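You operate a simulated robot arm through the tools that you are given. There is no shell and no other tool.

Carry out the task below with a simulated robot arm. There is one attempt and no reset: what you move stays moved.

TASK
Dry the wet blue plate with the blue napkin and lay the blue place.
Fine: the plate, once dry, on the plate mark, blue glass on the drink mark, blue spoon along the spoon mark with its bowl away from the diner; the napkin goes back where it lay. A wet plate marks the bare wood. China and glass break when dropped, knocked or squeezed. Drop and topple nothing. Set down upright: water glass.

Only the result counts: the job must be done as asked and must still hold three seconds after the hand-in. Knocking over, shifting, dropping, spilling or breaking anything else fails it. Flat cloth is picked up by pressing the open fingertips on it (5 to 10 N) and closing them slowly along it; thin cloth reads only 2 to 8 mm in the jaws.

THE ROBOT
A 6-joint arm with a two-finger parallel gripper, fixed in place. Base frame: the origin is on the floor under the middle of its stand, x ahead of it, y to its left, z up. Units: m, degrees, N and s.
It reaches about 1.313 m from its shoulder. Its first joint turns from -166.0 to 166.0 degrees. Payload 3.43 kg.
Tool frame: the origin (TCP) lies between the finger pads and is the grasp point; the fingertips stand 0.034 m ahead of it; z points along the fingers, y is the line along which they close. The gripper opens to 0.128 m. The fingers are 0.024 m wide and 0.012 m thick; the gripper's body (0.048 by 0.13 m) begins 0.096 m behind the TCP.
Orientation is told as [roll, pitch, yaw] about the base's x, y, z axes, in that order, counted from this pose: with the fingers straight down and closing along the base's y, the tool's x points along the base's -x, its y along +y and its z along -z.

THE INTERFACE
- The arm moves only by the tool apply_moves. Its argument "steps" is a list of rows, each an object of numbers (a shift or turn left out is 0, a gripper value left out holds the last): "x", "y", "z": the shift along the tool's x, y, z in units of 50 mm (1.0 is 50 mm); "ax", "ay", "az": the turn, a rotation vector about the tool's x, y, z in units of 4 degrees (1.0 is 4 degrees); "claw": the finger opening in m, from 0 to 0.128. In form: [{"x": .., "y": .., "z": .., "ax": .., "ay": .., "az": .., "claw": ..}, ...]. A call has 1 to 20 rows; each row shifts and turns the commanded pose from where the row before left it, along the tool's axes as they then stand. A call with a number of a shift or a turn outside -1 to 1 is refused whole. Rows are played at 5 a second. More than 0.05 m and 8.6 degrees between two rows, or a gripper value outside its range, and nothing of the call is played. A pose out of reach is approached as far as the arm can. The call stops where the force on the tool passes 40 N (or 10 N more than at its start, if that is more) or the arm is blocked; 0.2 s more then pass. Each finger travels about 0.153 m/s and halts on what it meets, pressing with about 23 N; the grip force reading is that of the motor and also rises with nothing between the fingers. The clock runs only during rows and for 0.2 s after the last one: add rows that do not move to give the fingers time. It gives the time, the measured TCP pose, the force on the tool (base axes), the opening and the grip force at its end, in the units of the frame above (readings bear some noise), with the torque about the TCP (base axes, N m) and any sound that the robot's microphone picked up.
- Cameras (640 x 400 px; columns grow to the right, rows downward): "scene" is fixed at [0.4017, -0.4997, 1.5004]; the picture's right is [-0.21, -0.98, 0.00], its down [-0.95, 0.20, -0.22] and it looks along [0.21, -0.04, -0.98] (base axes); focal length 214 px, centre (320, 200). "wrist" rides on the gripper at [0.076, -0.011, -0.16] in the tool frame; the picture's right is [0.15, 0.99, 0.00], its down [-0.88, 0.13, -0.46] and it looks along [-0.45, 0.07, 0.89] (tool axes); focal length 234 px, centre (320, 200). There is no depth. A picture from a camera that has moved, and an enlarged one, comes with that camera's place and axes in the base frame and with its lens.
- grab_frame(camera): a new picture of that camera. The clock stands still meanwhile.
- close_up(camera, box): a new picture of the part [left, top, right, bottom] of that camera's present view, enlarged. The clock stands still meanwhile.
- job_done(): hands the job in; it is judged then, once.

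Nothing tells you positions but the pictures and the camera data. Unless the task says otherwise, let go and move clear before handing in.

The tools are called after "Call:" by a JSON object that holds its "method" and its "body". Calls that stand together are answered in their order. apply_moves: Moves the arm, as the interface text tells. Its arguments: {"type":"object","properties":{"steps":{"type":"array"}},"required":["steps"]} The other tools are called the same way: grab_frame (camera) takes a picture; close_up (camera, box) takes an enlarged picture of a part of a camera's view; job_done () hands the job in.

At the start:

```text
t: 0.0
eef_pos: [0.4175, -0.4829, 1.0083]
ee_rot: [0.0, 0.0, 0.0]
wrist_force: [-0.7, -0.9, 0.2]
ft_torque: [0.0, 0.0, -0.01]
gripper_width: 0.1283
grip_force: 0.1
```

scene: 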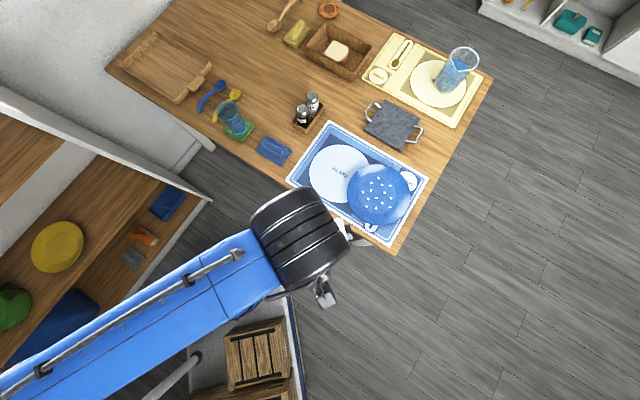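
wrist: 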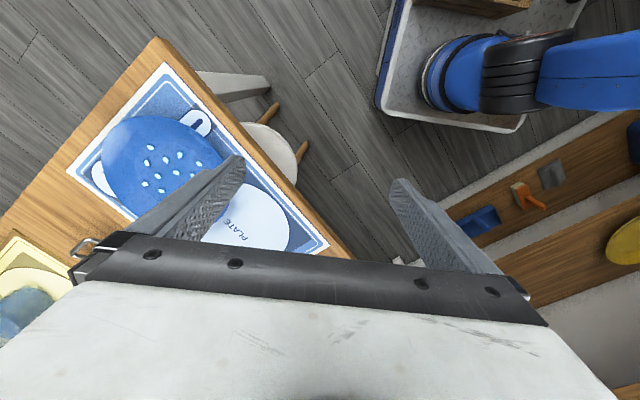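

I see the table with a blue placemat (plate mark, wet blue plate beside it), blue glass on a green coaster, blue napkin, spoons, and a yellow place already laid. I'll look closer at everything before moving.

Call:
{"method": "close_up", "body": {"camera": "scene", "box": [280, 110, 440, 250]}}

Call:
{"method": "close_up", "body": {"camera": "scene", "box": [180, 60, 340, 180]}}

Call:
{"method": "close_up", "body": {"camera": "scene", "box": [340, 20, 500, 150]}}

Call:
{"method": "close_up", "body": {"camera": "wrist", "box": [40, 40, 360, 260]}}

```text
2.86 times, centred on (360, 180) of scene
camera zoom: at [0.4017, -0.4997, 1.5004], right [-0.21, -0.98, 0.0], down [-0.95, 0.2, -0.22], along [0.21, -0.04, -0.98], focal length 613 px, centre (206, 257)
```

zoom: 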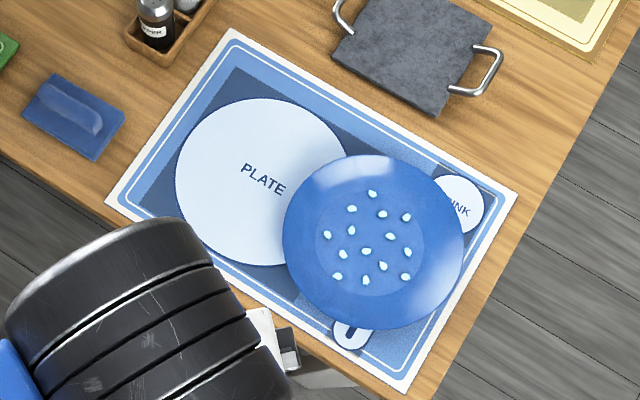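

```text
3.33 times, centred on (260, 120) of scene
camera zoom: at [0.4017, -0.4997, 1.5004], right [-0.21, -0.98, 0.0], down [-0.95, 0.2, -0.22], along [0.21, -0.04, -0.98], focal length 715 px, centre (520, 467)
```

zoom: 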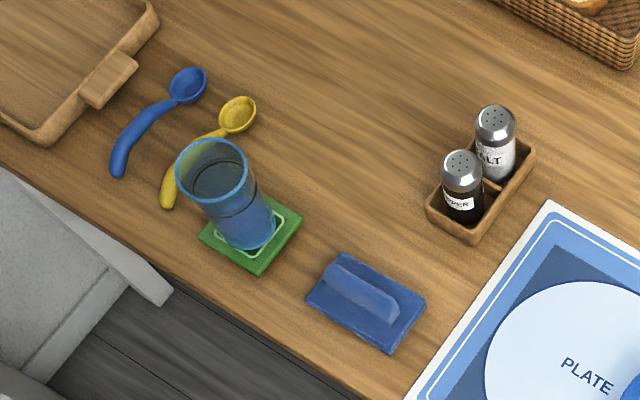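

```text
3.08 times, centred on (420, 85) of scene
camera zoom: at [0.4017, -0.4997, 1.5004], right [-0.21, -0.98, 0.0], down [-0.95, 0.2, -0.22], along [0.21, -0.04, -0.98], focal length 660 px, centre (12, 554)
```

zoom: 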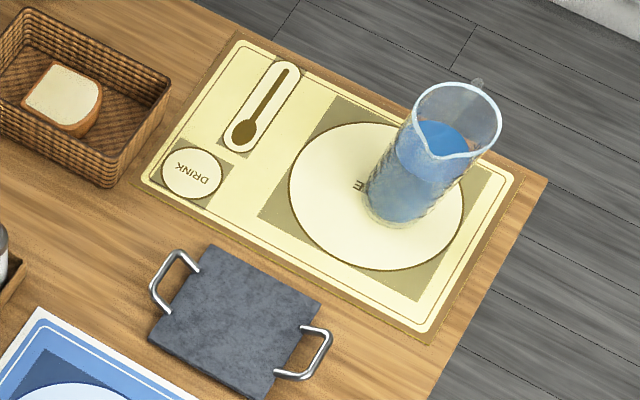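

```text
1.82 times, centred on (200, 150) of wrist
camera zoom: at [0.3411, -0.4927, 1.1671], right [-0.15, 0.99, 0.0], down [0.88, 0.13, 0.46], along [0.45, 0.07, -0.89], focal length 426 px, centre (538, 291)
```

zoom: 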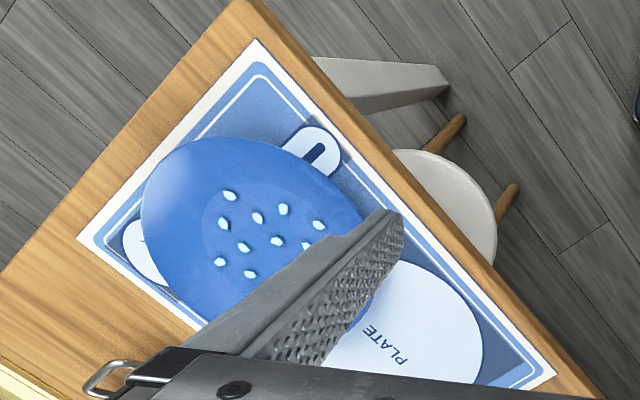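

The table top is about z = 0.74. The wet plate lies half over the plate, drink and spoon marks at about (0.54, -0.74), and the diner is on the robot side. I'll move the wrist camera over the plate to see it better.

Call:
{"method": "apply_moves", "body": {"steps": [{"y": -0.9}, {"y": -0.9}, {"y": -0.9}, {"y": -0.9}, {"y": -0.9}, {}]}}

Call:
{"method": "grab_frame", "body": {"camera": "wrist"}}

Call:
{"method": "grab_frame", "body": {"camera": "scene"}}

```text
t: 1.4
eef_pos: [0.4217, -0.7045, 1.0084]
ee_rot: [0.0, -0.1, 0.1]
wrist_force: [0.8, -1.5, 0.2]
ft_torque: [0.0, -0.01, 0.03]
gripper_width: 0.1281
grip_force: 0.0
```

```text
taken
camera wrist: at [0.3453, -0.7155, 1.1672], right [-0.15, 0.99, 0.0], down [0.88, 0.13, 0.46], along [0.45, 0.07, -0.89], focal length 234 px, centre (320, 200)
```

wrist: 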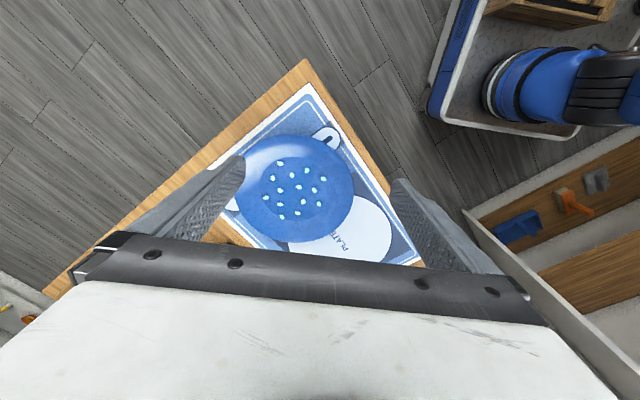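

```text
taken
```

scene: 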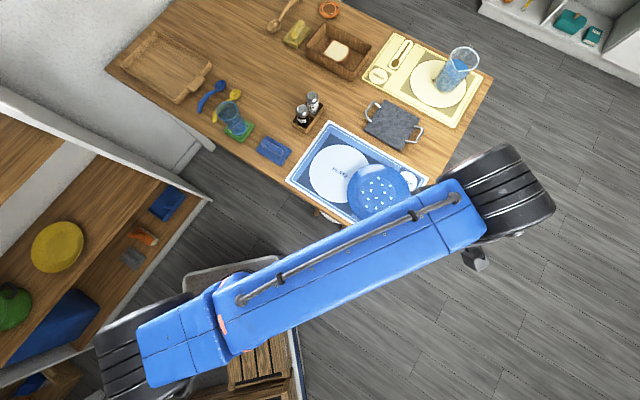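

The plate with about 12 drops is in the wrist view. I'll zoom in to see its rim and the marks.

Call:
{"method": "close_up", "body": {"camera": "wrist", "box": [200, 60, 440, 270]}}

Call:
{"method": "close_up", "body": {"camera": "scene", "box": [190, 70, 310, 170]}}

```text
1.90 times, centred on (320, 165) of wrist
camera zoom: at [0.3453, -0.7155, 1.1672], right [-0.15, 0.99, 0.0], down [0.88, 0.13, 0.46], along [0.45, 0.07, -0.89], focal length 446 px, centre (320, 267)
```

zoom: 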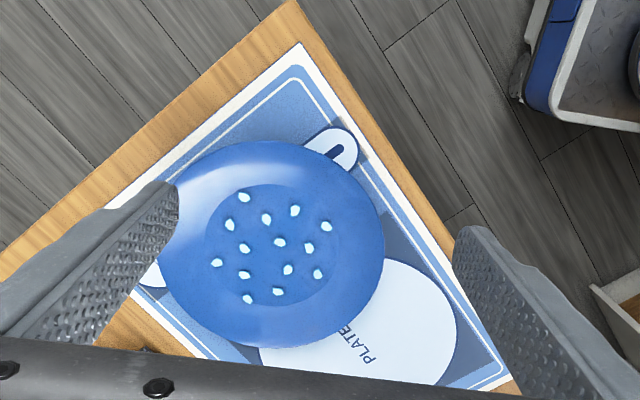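

```text
4.00 times, centred on (250, 120) of scene
camera zoom: at [0.4017, -0.4997, 1.5004], right [-0.21, -0.98, 0.0], down [-0.95, 0.2, -0.22], along [0.21, -0.04, -0.98], focal length 858 px, centre (600, 520)
```

zoom: 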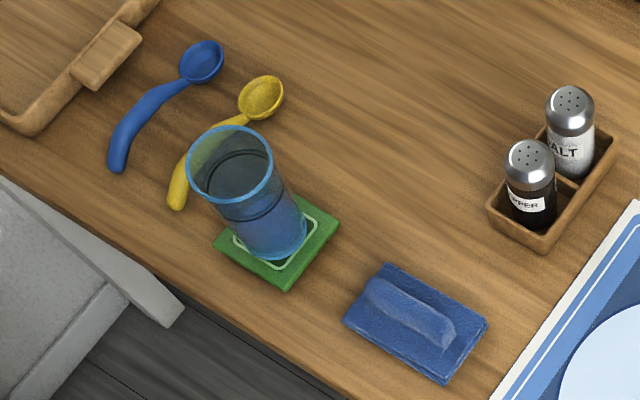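

Plate centre comes out at about (0.536, -0.739) from both cameras. Next I'll go look at the napkin, around (0.79, -0.40), which has a raised ridge running along its long axis.

Call:
{"method": "apply_moves", "body": {"steps": [{"x": -0.65, "y": 0.71}, {"x": -0.65, "y": 0.71}, {"x": -0.65, "y": 0.71}, {"x": -0.65, "y": 0.71}, {"x": -0.65, "y": 0.71}, {"x": -0.65, "y": 0.71}, {"x": -0.65, "y": 0.71}, {"x": -0.65, "y": 0.71}, {}]}}

Call:
{"method": "grab_frame", "body": {"camera": "wrist"}}

```text
t: 3.4
eef_pos: [0.6776, -0.423, 1.01]
ee_rot: [0.0, 0.0, 0.0]
wrist_force: [-0.3, 1.0, 0.3]
ft_torque: [0.03, 0.0, -0.03]
gripper_width: 0.1279
grip_force: 0.1
```

```text
taken
camera wrist: at [0.6024, -0.4333, 1.1687], right [-0.15, 0.99, 0.0], down [0.88, 0.13, 0.46], along [0.45, 0.07, -0.89], focal length 234 px, centre (320, 200)
```

wrist: 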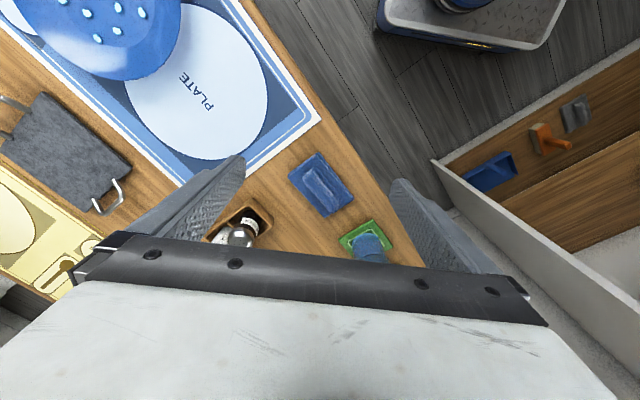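

Call:
{"method": "close_up", "body": {"camera": "wrist", "box": [240, 130, 400, 260]}}

Call:
{"method": "close_up", "body": {"camera": "wrist", "box": [0, 0, 320, 200]}}

```text
3.08 times, centred on (320, 195) of wrist
camera zoom: at [0.6024, -0.4333, 1.1687], right [-0.15, 0.99, 0.0], down [0.88, 0.13, 0.46], along [0.45, 0.07, -0.89], focal length 720 px, centre (320, 215)
```

zoom: 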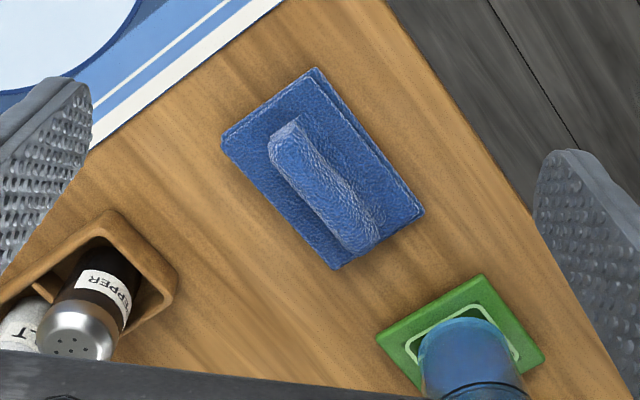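

```text
2.00 times, centred on (160, 100) of wrist
camera zoom: at [0.6024, -0.4333, 1.1687], right [-0.15, 0.99, 0.0], down [0.88, 0.13, 0.46], along [0.45, 0.07, -0.89], focal length 468 px, centre (640, 400)
```

zoom: 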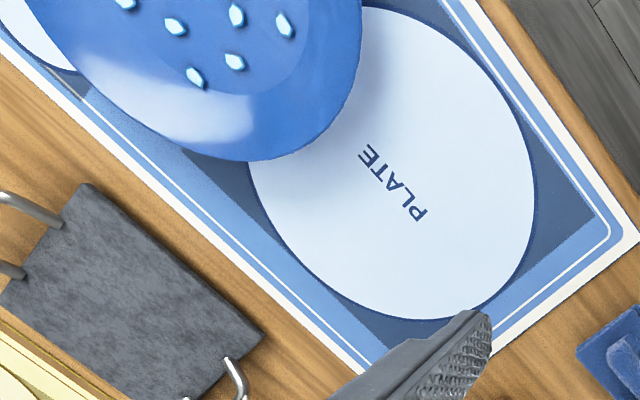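

The napkin is a small pad centred at (0.788, -0.403), long axis at 45°, with a ridge down its middle. I'll move over it and yaw 45° so the fingers close across the ridge.

Call:
{"method": "apply_moves", "body": {"steps": [{"x": -0.733, "y": 0.133}, {"x": -0.733, "y": 0.133}, {"x": -0.733, "y": 0.133}, {"az": -0.9375, "z": 0.16}, {"az": -0.9375, "z": 0.16}, {"az": -0.9375, "z": 0.16}, {"az": -0.9375, "z": 0.16}, {"az": -0.9375, "z": 0.16}, {"az": -0.9375, "z": 0.16}, {"az": -0.9375, "z": 0.16}, {"az": -0.9375, "z": 0.16}, {"az": -0.9375, "z": 0.16}, {"az": -0.9375, "z": 0.16}, {"az": -0.9375, "z": 0.16}, {"az": -0.9375, "z": 0.16}, {}]}}

Call:
{"method": "grab_frame", "body": {"camera": "wrist"}}

Call:
{"method": "grab_frame", "body": {"camera": "scene"}}

```text
t: 6.8
eef_pos: [0.7865, -0.402, 0.9124]
ee_rot: [-0.1, 0.1, 44.9]
wrist_force: [0.2, -0.7, 0.3]
ft_torque: [-0.01, 0.02, 0.04]
gripper_width: 0.1277
grip_force: 0.1
```

```text
taken
camera wrist: at [0.7414, -0.4635, 1.0717], right [-0.8, 0.6, 0.0], down [0.53, 0.72, 0.46], along [0.27, 0.37, -0.89], focal length 234 px, centre (320, 200)
```

wrist: 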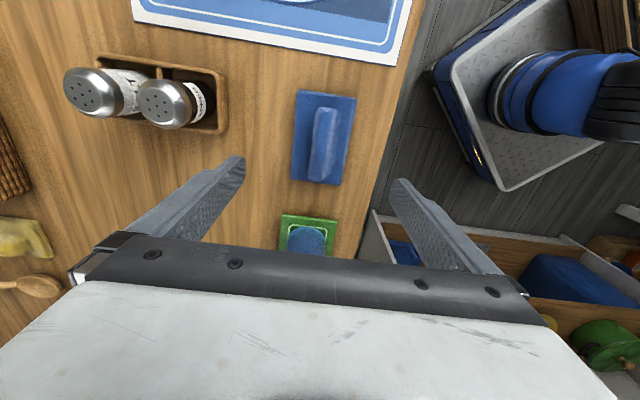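

```text
taken
```

scene: 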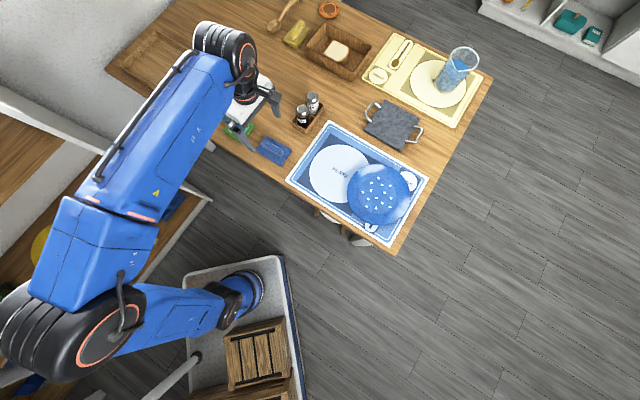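

The fingers straddle the napkin ridge and the salt/pepper holder and glass are clear. I'll narrow the claw and lower most of the way.

Call:
{"method": "apply_moves", "body": {"steps": [{"z": 0.5, "claw": 0.055}, {"z": 0.5}, {"z": 0.5}, {"z": 0.4}, {}]}}

Call:
{"method": "grab_frame", "body": {"camera": "wrist"}}

Call:
{"method": "close_up", "body": {"camera": "scene", "box": [200, 70, 340, 180]}}

```text
t: 8.0
eef_pos: [0.788, -0.4014, 0.8167]
ee_rot: [-0.2, 0.0, 44.9]
wrist_force: [0.2, -0.5, 0.0]
ft_torque: [-0.02, 0.01, 0.01]
gripper_width: 0.0551
grip_force: 0.0
```

```text
taken
camera wrist: at [0.7417, -0.4636, 0.9754], right [-0.8, 0.6, 0.0], down [0.53, 0.72, 0.46], along [0.27, 0.37, -0.89], focal length 234 px, centre (320, 200)
```

wrist: 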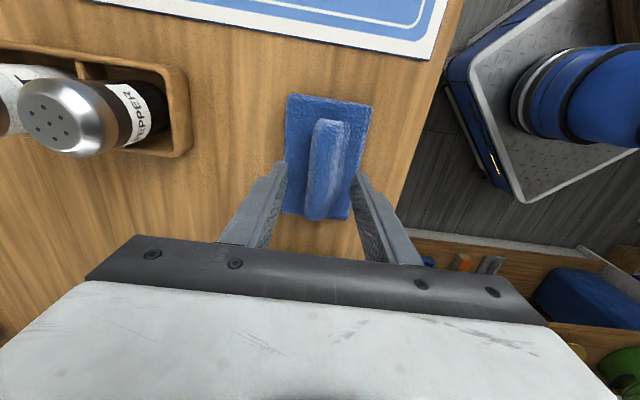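

```text
3.64 times, centred on (270, 125) of scene
camera zoom: at [0.4017, -0.4997, 1.5004], right [-0.21, -0.98, 0.0], down [-0.95, 0.2, -0.22], along [0.21, -0.04, -0.98], focal length 780 px, centre (502, 473)
```

zoom: 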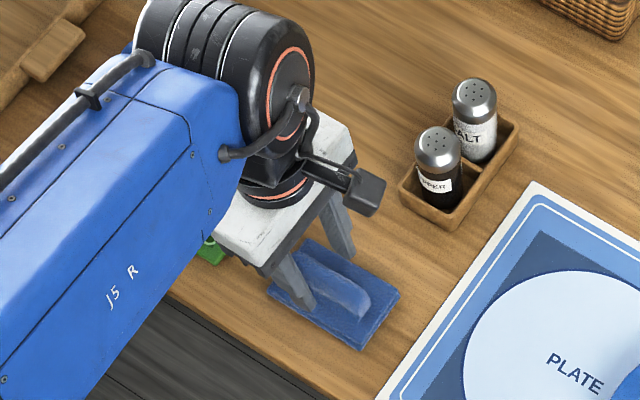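

The ridge sits between the fingers. I'll lower slowly until the tips are just touching the napkin slab.

Call:
{"method": "apply_moves", "body": {"steps": [{"z": 0.1}, {"z": 0.1}, {"z": 0.1}, {"z": 0.1}, {}]}}

Call:
{"method": "close_up", "body": {"camera": "wrist", "box": [200, 80, 440, 260]}}

```text
t: 9.2
eef_pos: [0.7871, -0.402, 0.7978]
ee_rot: [-0.2, 0.0, 45.0]
wrist_force: [1.9, 1.3, 17.5]
ft_torque: [0.14, 0.06, -0.01]
gripper_width: 0.0552
grip_force: 0.0
```

```text
2.22 times, centred on (320, 170) of wrist
camera zoom: at [0.7411, -0.4636, 0.9579], right [-0.8, 0.6, 0.0], down [0.53, 0.72, 0.46], along [0.27, 0.36, -0.89], focal length 520 px, centre (320, 267)
```

zoom: 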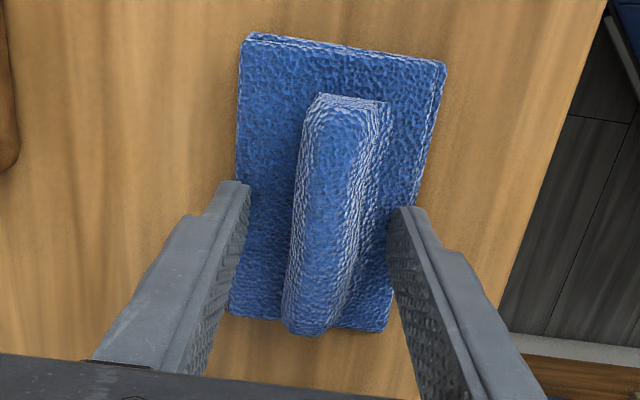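

The tips press the slab at about z = 0.764 (17 N). I'll ease up slightly and close slowly on the ridge.

Call:
{"method": "apply_moves", "body": {"steps": [{"z": -0.03}, {"claw": 0.045}, {"claw": 0.036}, {"claw": 0.028}, {"claw": 0.022}, {"claw": 0.018}, {}]}}

Call:
{"method": "close_up", "body": {"camera": "wrist", "box": [200, 80, 440, 260]}}

```text
t: 10.8
eef_pos: [0.7881, -0.4022, 0.7976]
ee_rot: [-0.2, 0.0, 45.0]
wrist_force: [4.8, -4.5, 11.8]
ft_torque: [-0.05, -0.06, -0.02]
gripper_width: 0.0259
grip_force: 6.7
```

```text
2.22 times, centred on (320, 170) of wrist
camera zoom: at [0.7418, -0.4638, 0.9581], right [-0.8, 0.6, 0.0], down [0.53, 0.72, 0.46], along [0.27, 0.36, -0.89], focal length 520 px, centre (320, 267)
```

zoom: 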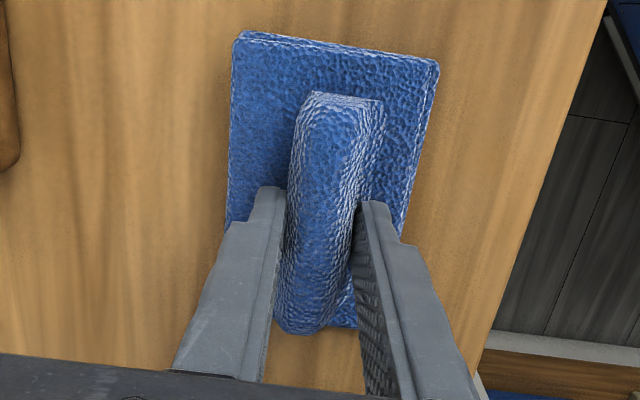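

The ridge is gripped at 26 mm with about 7 N. I'll tighten a little and lift slowly.

Call:
{"method": "apply_moves", "body": {"steps": [{"claw": 0.01}, {"claw": 0.006}, {}, {"z": -0.1}, {"z": -0.2}, {"z": -0.4}, {"z": -0.6}, {"z": -0.6}, {}]}}

Call:
{"method": "grab_frame", "body": {"camera": "wrist"}}

Call:
{"method": "close_up", "body": {"camera": "scene", "box": [200, 70, 340, 180]}}

```text
t: 12.8
eef_pos: [0.7876, -0.4003, 0.8929]
ee_rot: [-0.1, -0.1, 45.0]
wrist_force: [0.3, 0.0, -0.6]
ft_torque: [-0.02, -0.01, 0.0]
gripper_width: 0.0231
grip_force: 22.7
```

```text
taken
camera wrist: at [0.7413, -0.4619, 1.0519], right [-0.8, 0.6, 0.0], down [0.53, 0.72, 0.46], along [0.27, 0.37, -0.89], focal length 234 px, centre (320, 200)
```

wrist: 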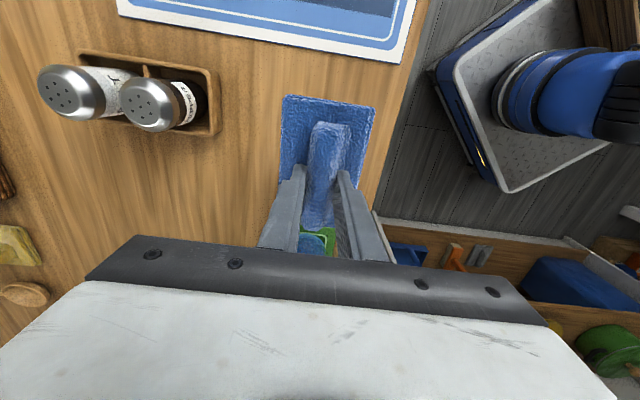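

```text
3.64 times, centred on (270, 125) of scene
camera zoom: at [0.4017, -0.4997, 1.5004], right [-0.21, -0.98, 0.0], down [-0.95, 0.2, -0.22], along [0.21, -0.04, -0.98], focal length 780 px, centre (502, 473)
```

zoom: 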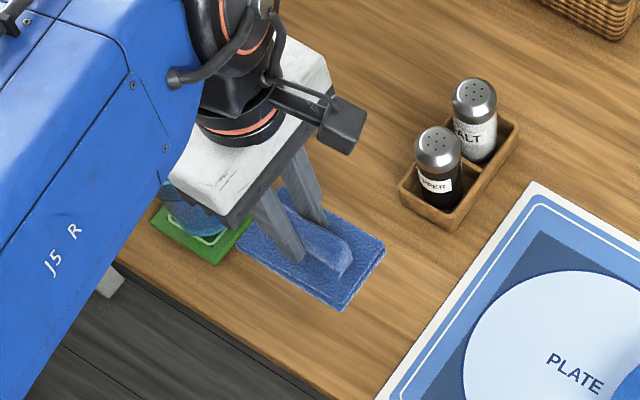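

The napkin is held firmly and stays level, its underside about 5 cm below the TCP. I'll carry it over to above the plate.

Call:
{"method": "apply_moves", "body": {"steps": [{"x": 0.836, "y": -0.123}, {"x": 0.836, "y": -0.123}, {"x": 0.836, "y": -0.123}, {"x": 0.836, "y": -0.123}, {"x": 0.836, "y": -0.123}, {"x": 0.836, "y": -0.123}, {"x": 0.836, "y": -0.123}, {"x": 0.836, "y": -0.123}, {"x": 0.836, "y": -0.123}, {"x": 0.836, "y": -0.123}, {}]}}

Call:
{"method": "grab_frame", "body": {"camera": "wrist"}}

Call:
{"method": "grab_frame", "body": {"camera": "scene"}}

```text
t: 15.2
eef_pos: [0.5368, -0.7449, 0.8932]
ee_rot: [0.0, 0.0, 45.0]
wrist_force: [-0.2, 0.1, -0.5]
ft_torque: [-0.01, 0.0, -0.03]
gripper_width: 0.0229
grip_force: 22.8
```

```text
taken
camera wrist: at [0.4905, -0.807, 1.0527], right [-0.8, 0.6, 0.0], down [0.53, 0.71, 0.46], along [0.27, 0.37, -0.89], focal length 234 px, centre (320, 200)
```

wrist: 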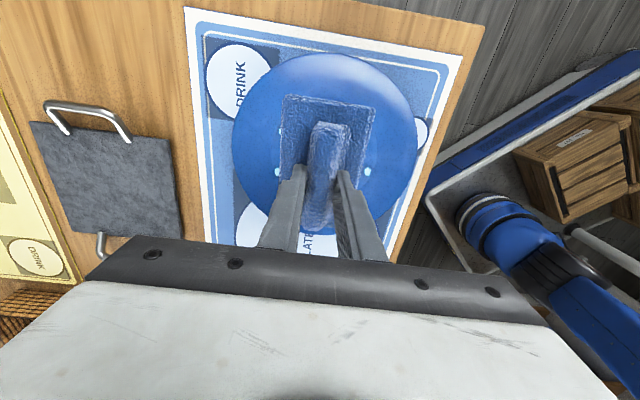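

```text
taken
```

scene: 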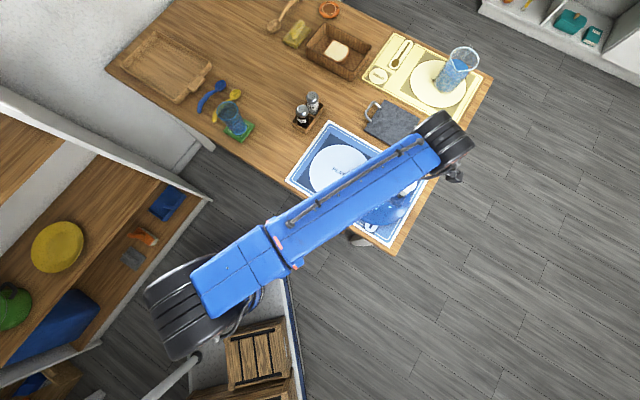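

The TCP is over the plate centre (about (0.534, -0.743)). I'll lower gently with the napkin, watching the force.

Call:
{"method": "apply_moves", "body": {"steps": [{"z": 0.4}, {"z": 0.4}, {"z": 0.3}, {"z": 0.1}, {"z": 0.1}, {"z": 0.1}, {}]}}

Call:
{"method": "close_up", "body": {"camera": "wrist", "box": [180, 20, 460, 260]}}

```text
t: 16.8
eef_pos: [0.535, -0.7416, 0.8232]
ee_rot: [-0.1, 0.0, 45.0]
wrist_force: [-1.6, -0.4, 0.1]
ft_torque: [-0.03, 0.02, -0.01]
gripper_width: 0.0228
grip_force: 23.4
```

```text
1.67 times, centred on (320, 140) of wrist
camera zoom: at [0.4899, -0.8034, 0.9825], right [-0.8, 0.6, 0.0], down [0.53, 0.72, 0.46], along [0.27, 0.36, -0.89], focal length 390 px, centre (320, 300)
```

zoom: 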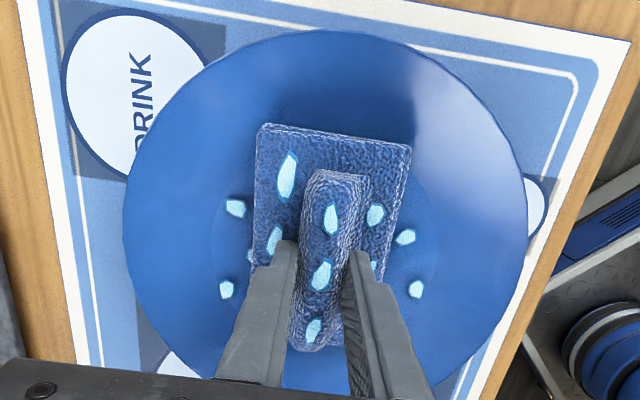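

The drops show as decals through the napkin, which is now close to the plate. I'll continue down in small steps.

Call:
{"method": "apply_moves", "body": {"steps": [{"z": 0.06}, {"z": 0.06}, {"z": 0.04}, {}]}}

```text
t: 17.9
eef_pos: [0.5367, -0.741, 0.8183]
ee_rot: [-0.2, 0.0, 45.2]
wrist_force: [0.5, 11.2, 15.0]
ft_torque: [-0.25, -0.08, 0.04]
gripper_width: 0.0231
grip_force: 23.1
stopped in row 4: the force on the tool passed its limit at 41 N (the readings are from after the stop); the commanded pose is now the measured one
```

Contact came a little sooner than expected (41 N stop). I'll ease up at once and check the plate.

Call:
{"method": "apply_moves", "body": {"steps": [{"z": -0.02}, {}]}}

Call:
{"method": "close_up", "body": {"camera": "wrist", "box": [180, 20, 460, 260]}}

```text
t: 18.4
eef_pos: [0.5366, -0.7401, 0.8185]
ee_rot: [-0.3, 0.0, 45.1]
wrist_force: [-2.3, 7.6, 14.1]
ft_torque: [-0.43, 0.14, -0.1]
gripper_width: 0.0231
grip_force: 22.7
```

```text
1.67 times, centred on (320, 140) of wrist
camera zoom: at [0.4902, -0.8024, 0.9784], right [-0.8, 0.6, 0.0], down [0.53, 0.72, 0.45], along [0.27, 0.36, -0.89], focal length 390 px, centre (320, 300)
```

zoom: 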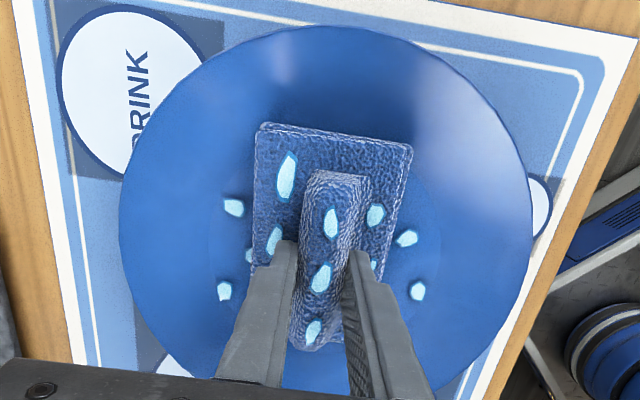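

Plate is intact and the napkin rests on it with about 14 N. I'll lighten the pressure a bit and make a gentle side stroke to see how the drops respond.

Call:
{"method": "apply_moves", "body": {"steps": [{"z": -0.01}, {"y": 0.12}, {"y": 0.12}, {"y": 0.12}, {"y": 0.12}, {}]}}

Call:
{"method": "close_up", "body": {"camera": "wrist", "box": [180, 20, 460, 260]}}

```text
t: 19.9
eef_pos: [0.5187, -0.7238, 0.8199]
ee_rot: [-0.2, 0.0, 45.0]
wrist_force: [6.7, -6.5, 17.5]
ft_torque: [-0.52, 0.58, 0.32]
gripper_width: 0.023
grip_force: 22.8
```

```text
1.67 times, centred on (320, 140) of wrist
camera zoom: at [0.4731, -0.7859, 0.979], right [-0.8, 0.6, 0.0], down [0.53, 0.72, 0.45], along [0.27, 0.36, -0.89], focal length 390 px, centre (320, 300)
```

zoom: 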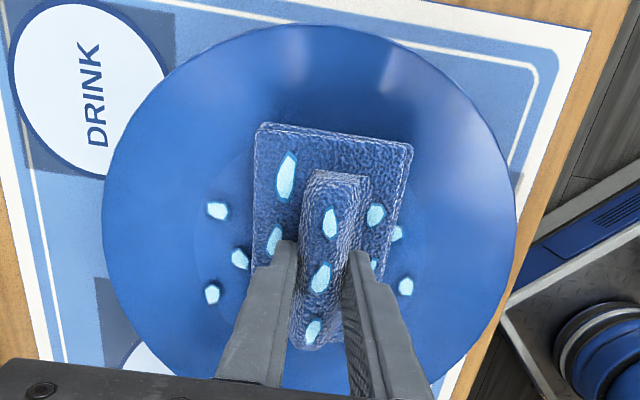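

Drops under the napkin now move with the napkin, so it is taking them up; the plate drags a little with sliding, so dabbing is safer. I'll lift and check what remains.

Call:
{"method": "apply_moves", "body": {"steps": [{"z": -0.2}, {"z": -0.4}, {"z": -0.8}, {"z": -1.0}, {}]}}

Call:
{"method": "close_up", "body": {"camera": "wrist", "box": [180, 20, 460, 260]}}

Call:
{"method": "grab_frame", "body": {"camera": "wrist"}}

Call:
{"method": "close_up", "body": {"camera": "scene", "box": [280, 110, 440, 250]}}

```text
t: 21.1
eef_pos: [0.5185, -0.7234, 0.9404]
ee_rot: [-0.2, 0.0, 45.0]
wrist_force: [-0.4, 0.5, -0.6]
ft_torque: [0.0, 0.0, -0.03]
gripper_width: 0.0231
grip_force: 22.9
```

```text
1.67 times, centred on (320, 140) of wrist
camera zoom: at [0.4721, -0.7854, 1.1], right [-0.8, 0.6, 0.0], down [0.53, 0.72, 0.46], along [0.27, 0.36, -0.89], focal length 390 px, centre (320, 300)
```

zoom: 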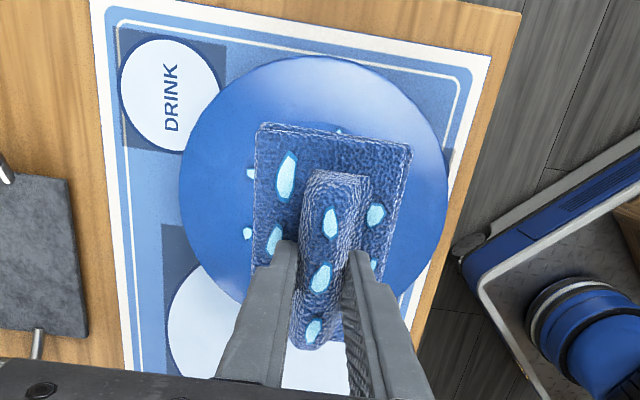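

```text
taken
camera wrist: at [0.4721, -0.7854, 1.1], right [-0.8, 0.6, 0.0], down [0.53, 0.72, 0.46], along [0.27, 0.36, -0.89], focal length 234 px, centre (320, 200)
```

wrist: 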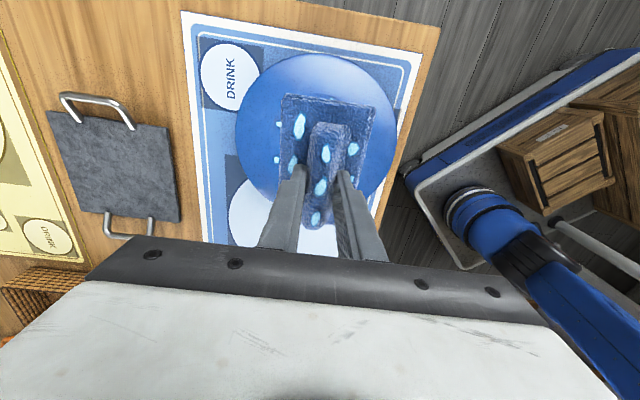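

```text
2.86 times, centred on (360, 180) of scene
camera zoom: at [0.4017, -0.4997, 1.5004], right [-0.21, -0.98, 0.0], down [-0.95, 0.2, -0.22], along [0.21, -0.04, -0.98], focal length 613 px, centre (206, 257)
```

zoom: 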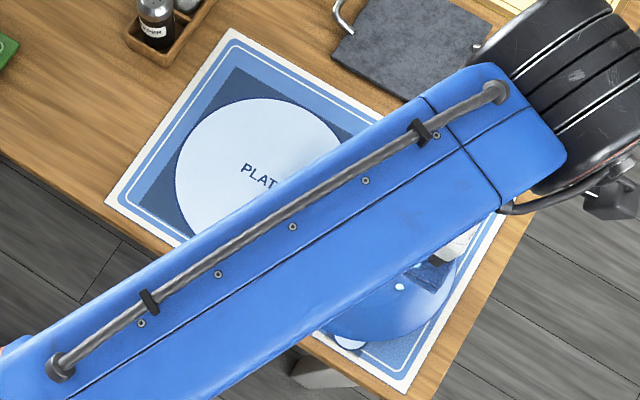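

The napkin has picked up drops. I'll sidestep so the wrist camera can see the whole plate.

Call:
{"method": "apply_moves", "body": {"steps": [{"y": 0.9}, {"y": 0.9}, {"y": 0.9}, {}]}}

Call:
{"method": "grab_frame", "body": {"camera": "wrist"}}

Call:
{"method": "close_up", "body": {"camera": "wrist", "box": [100, 20, 340, 220]}}

```text
t: 22.1
eef_pos: [0.4217, -0.6285, 0.9364]
ee_rot: [-0.2, 0.0, 45.0]
wrist_force: [0.1, 0.3, -0.4]
ft_torque: [0.03, 0.02, 0.0]
gripper_width: 0.0229
grip_force: 23.4
```

```text
taken
camera wrist: at [0.3761, -0.6895, 1.0959], right [-0.8, 0.6, 0.0], down [0.53, 0.72, 0.46], along [0.27, 0.36, -0.89], focal length 234 px, centre (320, 200)
```

wrist: 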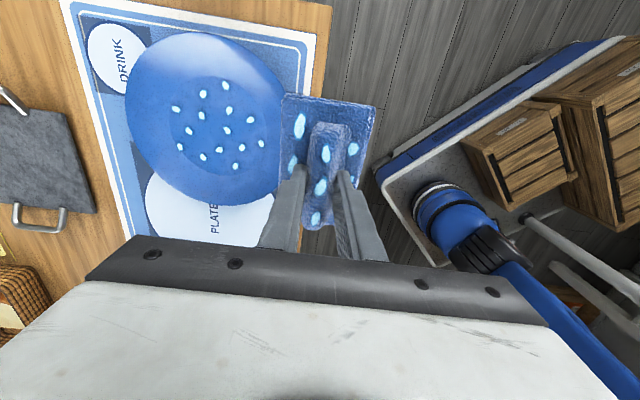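

```text
2.00 times, centred on (220, 120) of wrist
camera zoom: at [0.3761, -0.6895, 1.0959], right [-0.8, 0.6, 0.0], down [0.53, 0.72, 0.46], along [0.27, 0.36, -0.89], focal length 468 px, centre (520, 360)
```

zoom: 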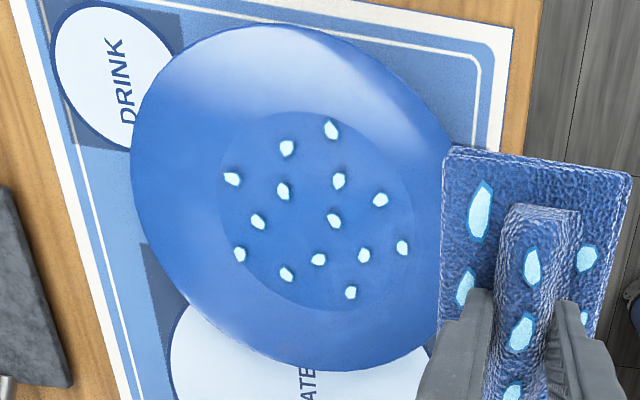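

All 14 drops are still on the plate, so it needs real rubbing at light force. The plate centre is now about (0.525, -0.728); I'll go back over it and come down finely.

Call:
{"method": "apply_moves", "body": {"steps": [{"y": -0.95}, {"y": -0.95}, {"y": -0.95}, {"z": 0.7}, {"z": 0.7}, {"z": 0.5}, {"z": 0.3}, {}, {}]}}

Call:
{"method": "apply_moves", "body": {"steps": [{"z": 0.03}, {"z": 0.03}, {}]}}

```text
t: 24.1
eef_pos: [0.5242, -0.7287, 0.8279]
ee_rot: [-0.2, 0.0, 45.0]
wrist_force: [-0.3, 0.0, 0.0]
ft_torque: [0.01, -0.01, -0.02]
gripper_width: 0.0229
grip_force: 23.3
```

```text
t: 24.9
eef_pos: [0.5236, -0.7296, 0.8261]
ee_rot: [-0.2, 0.0, 45.0]
wrist_force: [0.3, 0.0, -0.1]
ft_torque: [0.01, 0.03, -0.01]
gripper_width: 0.0227
grip_force: 23.1
```

Call:
{"method": "apply_moves", "body": {"steps": [{"z": 0.03}, {"z": 0.03}, {}]}}

Call:
{"method": "apply_moves", "body": {"steps": [{"z": 0.02}, {}]}}

Call:
{"method": "apply_moves", "body": {"steps": [{"z": 0.02}, {}]}}

```text
t: 25.6
eef_pos: [0.5247, -0.7313, 0.8222]
ee_rot: [-0.2, 0.0, 45.1]
wrist_force: [0.3, -0.9, -1.0]
ft_torque: [0.0, -0.02, -0.03]
gripper_width: 0.0225
grip_force: 23.2
```

```text
t: 26.2
eef_pos: [0.5246, -0.7303, 0.8211]
ee_rot: [-0.2, -0.1, 45.0]
wrist_force: [0.0, -0.4, -0.1]
ft_torque: [-0.09, -0.01, 0.0]
gripper_width: 0.023
grip_force: 22.7
```

```text
t: 26.9
eef_pos: [0.5247, -0.7302, 0.8213]
ee_rot: [-0.2, 0.0, 45.1]
wrist_force: [0.3, 1.6, 1.8]
ft_torque: [-0.09, 0.04, -0.05]
gripper_width: 0.023
grip_force: 23.2
```

Contact just began (1.8 N). A touch lower, then a rubbing stroke.

Call:
{"method": "apply_moves", "body": {"steps": [{"z": 0.012}, {}]}}

Call:
{"method": "apply_moves", "body": {"steps": [{"y": 0.1}, {"y": 0.1}, {"y": 0.1}, {"y": -0.1}, {"y": -0.1}, {"y": -0.1}, {}]}}

Call:
{"method": "close_up", "body": {"camera": "wrist", "box": [180, 20, 460, 260]}}

```text
t: 27.4
eef_pos: [0.5251, -0.7305, 0.8199]
ee_rot: [-0.2, 0.0, 45.1]
wrist_force: [-1.1, 0.9, 5.6]
ft_torque: [-0.28, 0.15, -0.08]
gripper_width: 0.0228
grip_force: 22.5
```

```text
t: 29.1
eef_pos: [0.5235, -0.7291, 0.8197]
ee_rot: [0.0, 0.0, 45.1]
wrist_force: [-2.7, 1.9, 3.4]
ft_torque: [-0.01, 0.08, -0.07]
gripper_width: 0.0229
grip_force: 22.9
```

```text
1.67 times, centred on (320, 140) of wrist
camera zoom: at [0.4776, -0.7907, 0.9799], right [-0.8, 0.6, 0.0], down [0.53, 0.72, 0.46], along [0.27, 0.36, -0.89], focal length 390 px, centre (320, 300)
```

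zoom: 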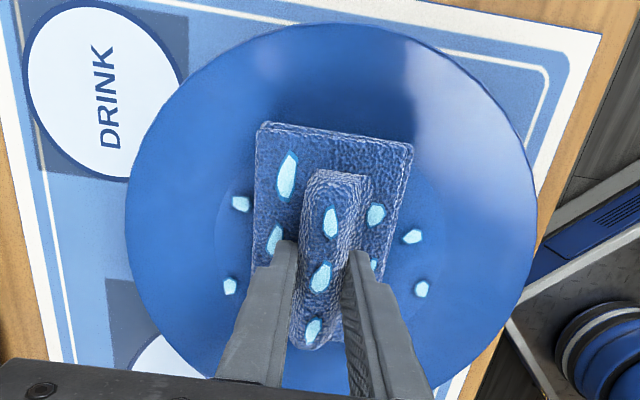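

Light contact works without dragging the plate much. I'll rub with larger strokes in both directions, covering the drop area.

Call:
{"method": "apply_moves", "body": {"steps": [{"y": -0.15}, {"y": -0.15}, {"y": -0.15}, {"y": 0.15}, {"y": 0.15}, {"y": 0.15}, {"y": 0.15}, {"y": 0.15}, {"y": 0.15}, {"y": -0.15}, {"y": -0.15}, {"y": -0.15}, {}]}}

Call:
{"method": "close_up", "body": {"camera": "wrist", "box": [180, 20, 460, 260]}}

```text
t: 31.9
eef_pos: [0.5244, -0.7292, 0.8181]
ee_rot: [-0.2, 0.1, 44.9]
wrist_force: [-3.2, 2.8, 6.1]
ft_torque: [-0.26, 0.25, -0.12]
gripper_width: 0.0231
grip_force: 23.4
```

```text
1.67 times, centred on (320, 140) of wrist
camera zoom: at [0.4779, -0.7912, 0.9779], right [-0.8, 0.6, 0.0], down [0.53, 0.72, 0.46], along [0.27, 0.36, -0.89], focal length 390 px, centre (320, 300)
```

zoom: 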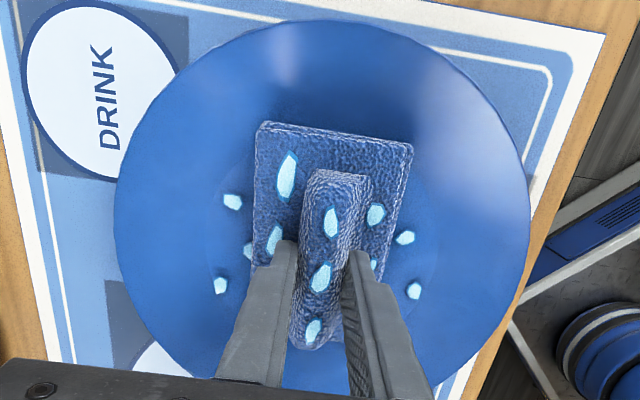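

Drops are still there; I'll keep rubbing, this time with longer strokes along both axes.

Call:
{"method": "apply_moves", "body": {"steps": [{"y": -0.2}, {"y": -0.2}, {"y": -0.2}, {"y": -0.1}, {"x": 0.2}, {"x": 0.2}, {"y": 0.2}, {"y": 0.2}, {"y": 0.2}, {"y": 0.2}, {"y": 0.2}, {"y": 0.2}, {"y": 0.2}, {"x": -0.2}, {"x": -0.2}, {"x": -0.2}, {"x": -0.2}, {"y": -0.2}, {"y": -0.2}, {}]}}

Call:
{"method": "close_up", "body": {"camera": "wrist", "box": [180, 20, 460, 260]}}

```text
t: 36.0
eef_pos: [0.5283, -0.7048, 0.8195]
ee_rot: [-0.1, 0.0, 45.0]
wrist_force: [-3.8, 1.2, 9.5]
ft_torque: [0.15, -0.42, 0.09]
gripper_width: 0.023
grip_force: 23.1
```

```text
1.67 times, centred on (320, 140) of wrist
camera zoom: at [0.4823, -0.7657, 0.9796], right [-0.8, 0.6, 0.0], down [0.53, 0.72, 0.46], along [0.27, 0.36, -0.89], focal length 390 px, centre (320, 300)
```

zoom: 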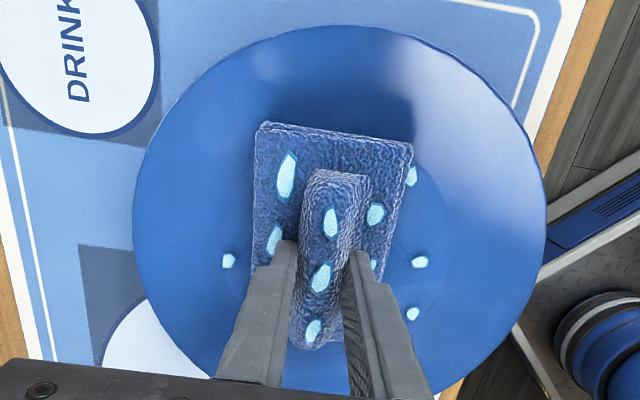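

Fewer drops show beside the napkin now. I'll lift and sidestep to see the whole plate again.

Call:
{"method": "apply_moves", "body": {"steps": [{"z": -0.2}, {"z": -0.6}, {"z": -0.8}, {"y": 0.95}, {"y": 0.95}, {"y": 0.95}, {}]}}

Call:
{"method": "close_up", "body": {"camera": "wrist", "box": [60, 0, 340, 220]}}

```text
t: 37.6
eef_pos: [0.4274, -0.6038, 0.896]
ee_rot: [-0.1, 0.0, 45.0]
wrist_force: [0.5, 0.3, -1.3]
ft_torque: [0.01, 0.02, -0.02]
gripper_width: 0.023
grip_force: 22.5
```

```text
1.82 times, centred on (200, 110) of wrist
camera zoom: at [0.3808, -0.6647, 1.0554], right [-0.8, 0.6, 0.0], down [0.53, 0.72, 0.46], along [0.27, 0.36, -0.89], focal length 426 px, centre (538, 364)
```

zoom: 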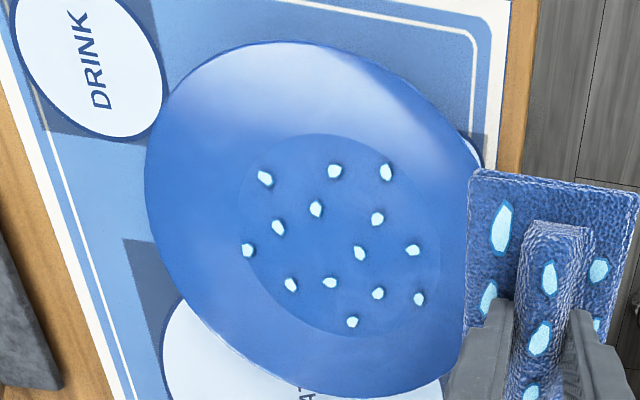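

None has vanished yet (14 drops), and the plate has crept toward the diner edge, centre about (0.521, -0.698). I'll rub again with firmer one-way strokes that also bring the plate back.

Call:
{"method": "apply_moves", "body": {"steps": [{"y": -0.8}, {"y": -0.8}, {"y": -0.7}, {"z": 0.6}, {"z": 0.5}, {"z": 0.3}, {"z": 0.06}, {}, {}]}}

Call:
{"method": "apply_moves", "body": {"steps": [{"z": 0.03}, {}]}}

```text
t: 39.6
eef_pos: [0.5091, -0.6851, 0.8276]
ee_rot: [-0.3, 0.0, 45.0]
wrist_force: [0.6, -0.9, -0.3]
ft_torque: [0.03, 0.0, -0.01]
gripper_width: 0.023
grip_force: 22.8
```

```text
t: 40.2
eef_pos: [0.5079, -0.6849, 0.8247]
ee_rot: [-0.2, 0.0, 45.0]
wrist_force: [0.7, 0.3, 1.0]
ft_torque: [0.02, -0.01, -0.04]
gripper_width: 0.0229
grip_force: 23.6
```

Call:
{"method": "apply_moves", "body": {"steps": [{"z": 0.03}, {}]}}

Call:
{"method": "apply_moves", "body": {"steps": [{"z": 0.03}, {}]}}

```text
t: 40.9
eef_pos: [0.5089, -0.6843, 0.8236]
ee_rot: [-0.1, 0.0, 44.9]
wrist_force: [1.0, -3.3, 7.0]
ft_torque: [0.28, -0.07, -0.08]
gripper_width: 0.023
grip_force: 22.7
```

```text
t: 41.5
eef_pos: [0.508, -0.6851, 0.8231]
ee_rot: [-0.2, -0.1, 44.9]
wrist_force: [5.4, -4.6, 15.1]
ft_torque: [0.39, -0.05, -0.11]
gripper_width: 0.0229
grip_force: 23.2
```

Pressing at 15 N now; I'll make one slow stroke away from the diner and look.

Call:
{"method": "apply_moves", "body": {"steps": [{"y": -0.1}, {"y": -0.1}, {"y": -0.1}, {"y": -0.1}, {"y": -0.1}, {"y": -0.1}, {"y": -0.1}, {"y": -0.1}, {"y": -0.1}, {"y": -0.1}, {}]}}

Call:
{"method": "close_up", "body": {"camera": "wrist", "box": [180, 20, 460, 260]}}

```text
t: 43.9
eef_pos: [0.5442, -0.7202, 0.8214]
ee_rot: [-0.2, 0.0, 44.9]
wrist_force: [-5.5, 4.8, 10.6]
ft_torque: [-0.11, 0.01, -0.03]
gripper_width: 0.0229
grip_force: 23.4
```

```text
1.67 times, centred on (320, 140) of wrist
camera zoom: at [0.4979, -0.7815, 0.9814], right [-0.8, 0.6, 0.0], down [0.53, 0.72, 0.46], along [0.27, 0.36, -0.89], focal length 390 px, centre (320, 300)
```

zoom: 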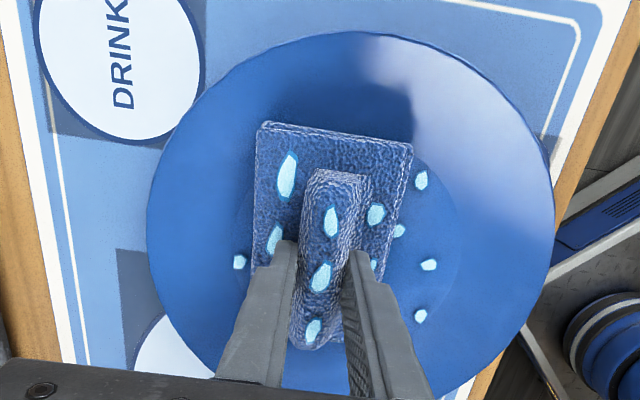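

I'll do a series of back-and-forth rubs at this pressure.

Call:
{"method": "apply_moves", "body": {"steps": [{"y": 0.2}, {"y": 0.2}, {"y": 0.2}, {"y": -0.2}, {"y": -0.2}, {"y": -0.2}, {"y": -0.1}, {"y": 0.2}, {"y": 0.2}, {"y": 0.2}, {"y": -0.2}, {"y": -0.2}, {"y": -0.2}, {"y": 0.2}, {"y": 0.2}, {"y": 0.2}, {"y": -0.2}, {"y": -0.2}, {"y": -0.2}, {}]}}

Call:
{"method": "close_up", "body": {"camera": "wrist", "box": [180, 20, 460, 260]}}

```text
t: 48.0
eef_pos: [0.547, -0.7255, 0.824]
ee_rot: [-0.2, 0.0, 45.0]
wrist_force: [-3.8, 0.9, 5.8]
ft_torque: [-0.05, -0.06, 0.01]
gripper_width: 0.0228
grip_force: 22.9
```

```text
1.67 times, centred on (320, 140) of wrist
camera zoom: at [0.5018, -0.7868, 0.9831], right [-0.8, 0.6, 0.0], down [0.53, 0.72, 0.45], along [0.27, 0.36, -0.89], focal length 390 px, centre (320, 300)
```

zoom: 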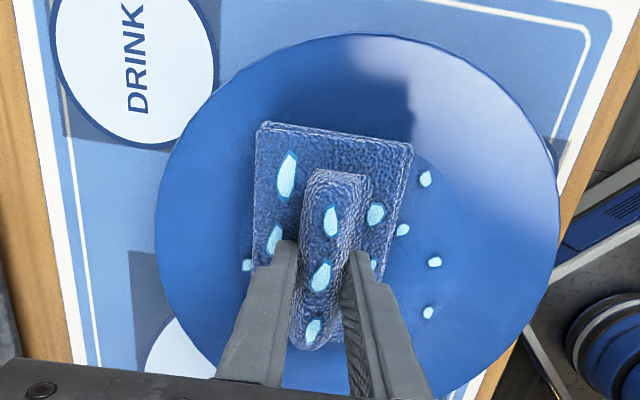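

Let me lift, sidestep and inspect the whole plate to see whether this changed anything.

Call:
{"method": "apply_moves", "body": {"steps": [{"z": -0.3}, {"z": -0.7}, {"z": -0.8}, {"y": 0.95}, {"y": 0.95}, {"y": 0.95}, {}]}}

Call:
{"method": "close_up", "body": {"camera": "wrist", "box": [60, 0, 340, 220]}}

Call:
{"method": "close_up", "body": {"camera": "scene", "box": [280, 110, 440, 250]}}

```text
t: 49.6
eef_pos: [0.4448, -0.6217, 0.9105]
ee_rot: [-0.2, 0.0, 45.0]
wrist_force: [0.9, -0.6, 0.0]
ft_torque: [-0.02, 0.0, -0.03]
gripper_width: 0.023
grip_force: 23.3
```

```text
1.82 times, centred on (200, 110) of wrist
camera zoom: at [0.3993, -0.6827, 1.0697], right [-0.8, 0.6, 0.0], down [0.53, 0.72, 0.46], along [0.27, 0.36, -0.89], focal length 426 px, centre (538, 364)
```

zoom: 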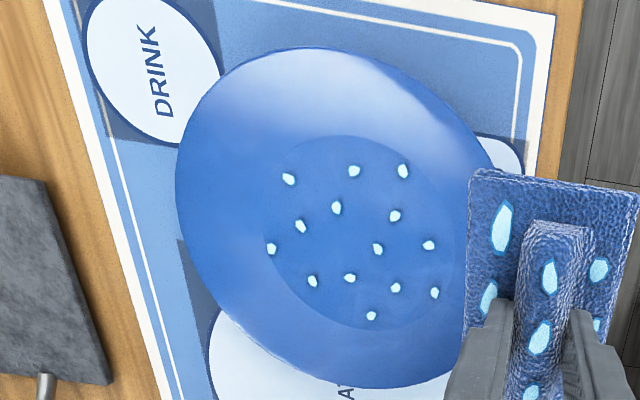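

```text
2.86 times, centred on (360, 180) of scene
camera zoom: at [0.4017, -0.4997, 1.5004], right [-0.21, -0.98, 0.0], down [-0.95, 0.2, -0.22], along [0.21, -0.04, -0.98], focal length 613 px, centre (206, 257)
```

zoom: 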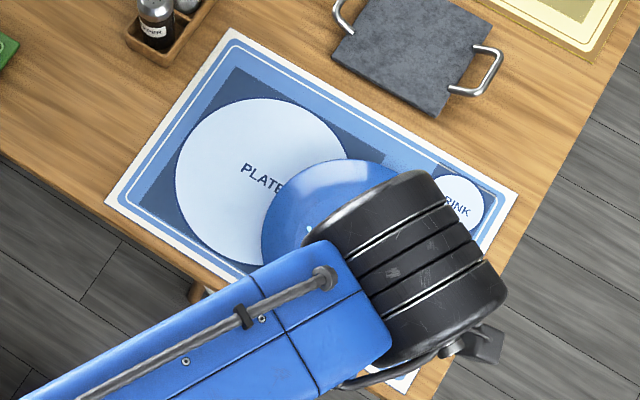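

All 14 drops remain but they look smaller than before. I'll zoom in for a size reference.

Call:
{"method": "close_up", "body": {"camera": "wrist", "box": [160, 60, 280, 160]}}

```text
4.00 times, centred on (220, 110) of wrist
camera zoom: at [0.3993, -0.6827, 1.0697], right [-0.8, 0.6, 0.0], down [0.53, 0.72, 0.46], along [0.27, 0.36, -0.89], focal length 937 px, centre (720, 560)
```

zoom: 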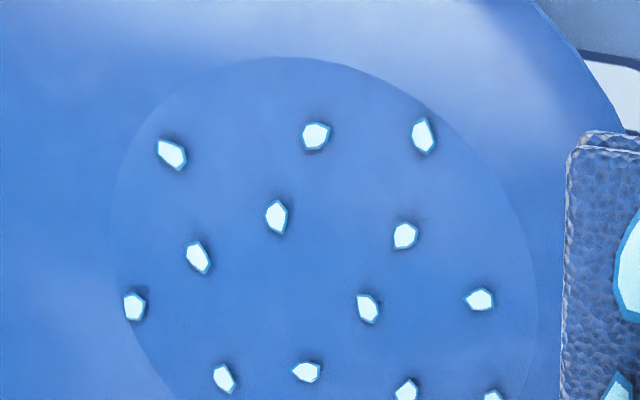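

The drops have shrunk from about 13 mm to 9 mm, so rubbing is drying the plate. I'll return to the plate centre (about (0.535, -0.708)) and continue.

Call:
{"method": "apply_moves", "body": {"steps": [{"y": -0.85}, {"y": -0.85}, {"y": -0.8}, {"z": 0.7}, {"z": 0.6}, {"z": 0.3}, {"z": 0.08}, {}, {}]}}

Call:
{"method": "apply_moves", "body": {"steps": [{"z": 0.03}, {"z": 0.03}, {}]}}

Call:
{"method": "apply_moves", "body": {"steps": [{"z": 0.02}, {}]}}

```text
t: 51.6
eef_pos: [0.5349, -0.7132, 0.8286]
ee_rot: [-0.2, -0.1, 45.0]
wrist_force: [-0.7, 0.0, 0.0]
ft_torque: [0.05, -0.03, -0.01]
gripper_width: 0.0228
grip_force: 22.8
```

```text
t: 52.5
eef_pos: [0.5356, -0.7126, 0.8247]
ee_rot: [-0.2, -0.1, 45.1]
wrist_force: [0.5, 0.3, -0.4]
ft_torque: [0.0, 0.0, -0.02]
gripper_width: 0.0231
grip_force: 23.0
```

```text
t: 53.0
eef_pos: [0.5361, -0.7141, 0.8249]
ee_rot: [-0.2, 0.1, 45.0]
wrist_force: [-0.4, -0.5, 0.4]
ft_torque: [0.0, 0.02, -0.01]
gripper_width: 0.0229
grip_force: 23.2
```

Call:
{"method": "apply_moves", "body": {"steps": [{"z": 0.03}, {}]}}

Call:
{"method": "apply_moves", "body": {"steps": [{"z": 0.02}, {}]}}

```text
t: 53.6
eef_pos: [0.5341, -0.7113, 0.8228]
ee_rot: [-0.2, 0.0, 45.0]
wrist_force: [0.6, 0.1, -0.1]
ft_torque: [-0.01, -0.01, 0.01]
gripper_width: 0.0231
grip_force: 23.3
```

```text
t: 54.2
eef_pos: [0.5362, -0.7121, 0.8232]
ee_rot: [-0.2, 0.0, 45.0]
wrist_force: [0.2, -0.4, 0.7]
ft_torque: [0.04, 0.02, -0.02]
gripper_width: 0.0226
grip_force: 23.2
```

Call:
{"method": "apply_moves", "body": {"steps": [{"z": 0.03}, {}]}}

Call:
{"method": "apply_moves", "body": {"steps": [{"z": 0.02}, {}]}}

```text
t: 54.9
eef_pos: [0.5359, -0.7121, 0.8195]
ee_rot: [-0.3, 0.0, 45.1]
wrist_force: [-0.5, -0.4, 1.3]
ft_torque: [0.0, -0.01, 0.0]
gripper_width: 0.0227
grip_force: 23.3
```

```text
t: 55.5
eef_pos: [0.5354, -0.7136, 0.8204]
ee_rot: [-0.2, -0.1, 45.1]
wrist_force: [1.4, 1.7, 2.9]
ft_torque: [-0.17, 0.08, -0.01]
gripper_width: 0.023
grip_force: 23.1
```

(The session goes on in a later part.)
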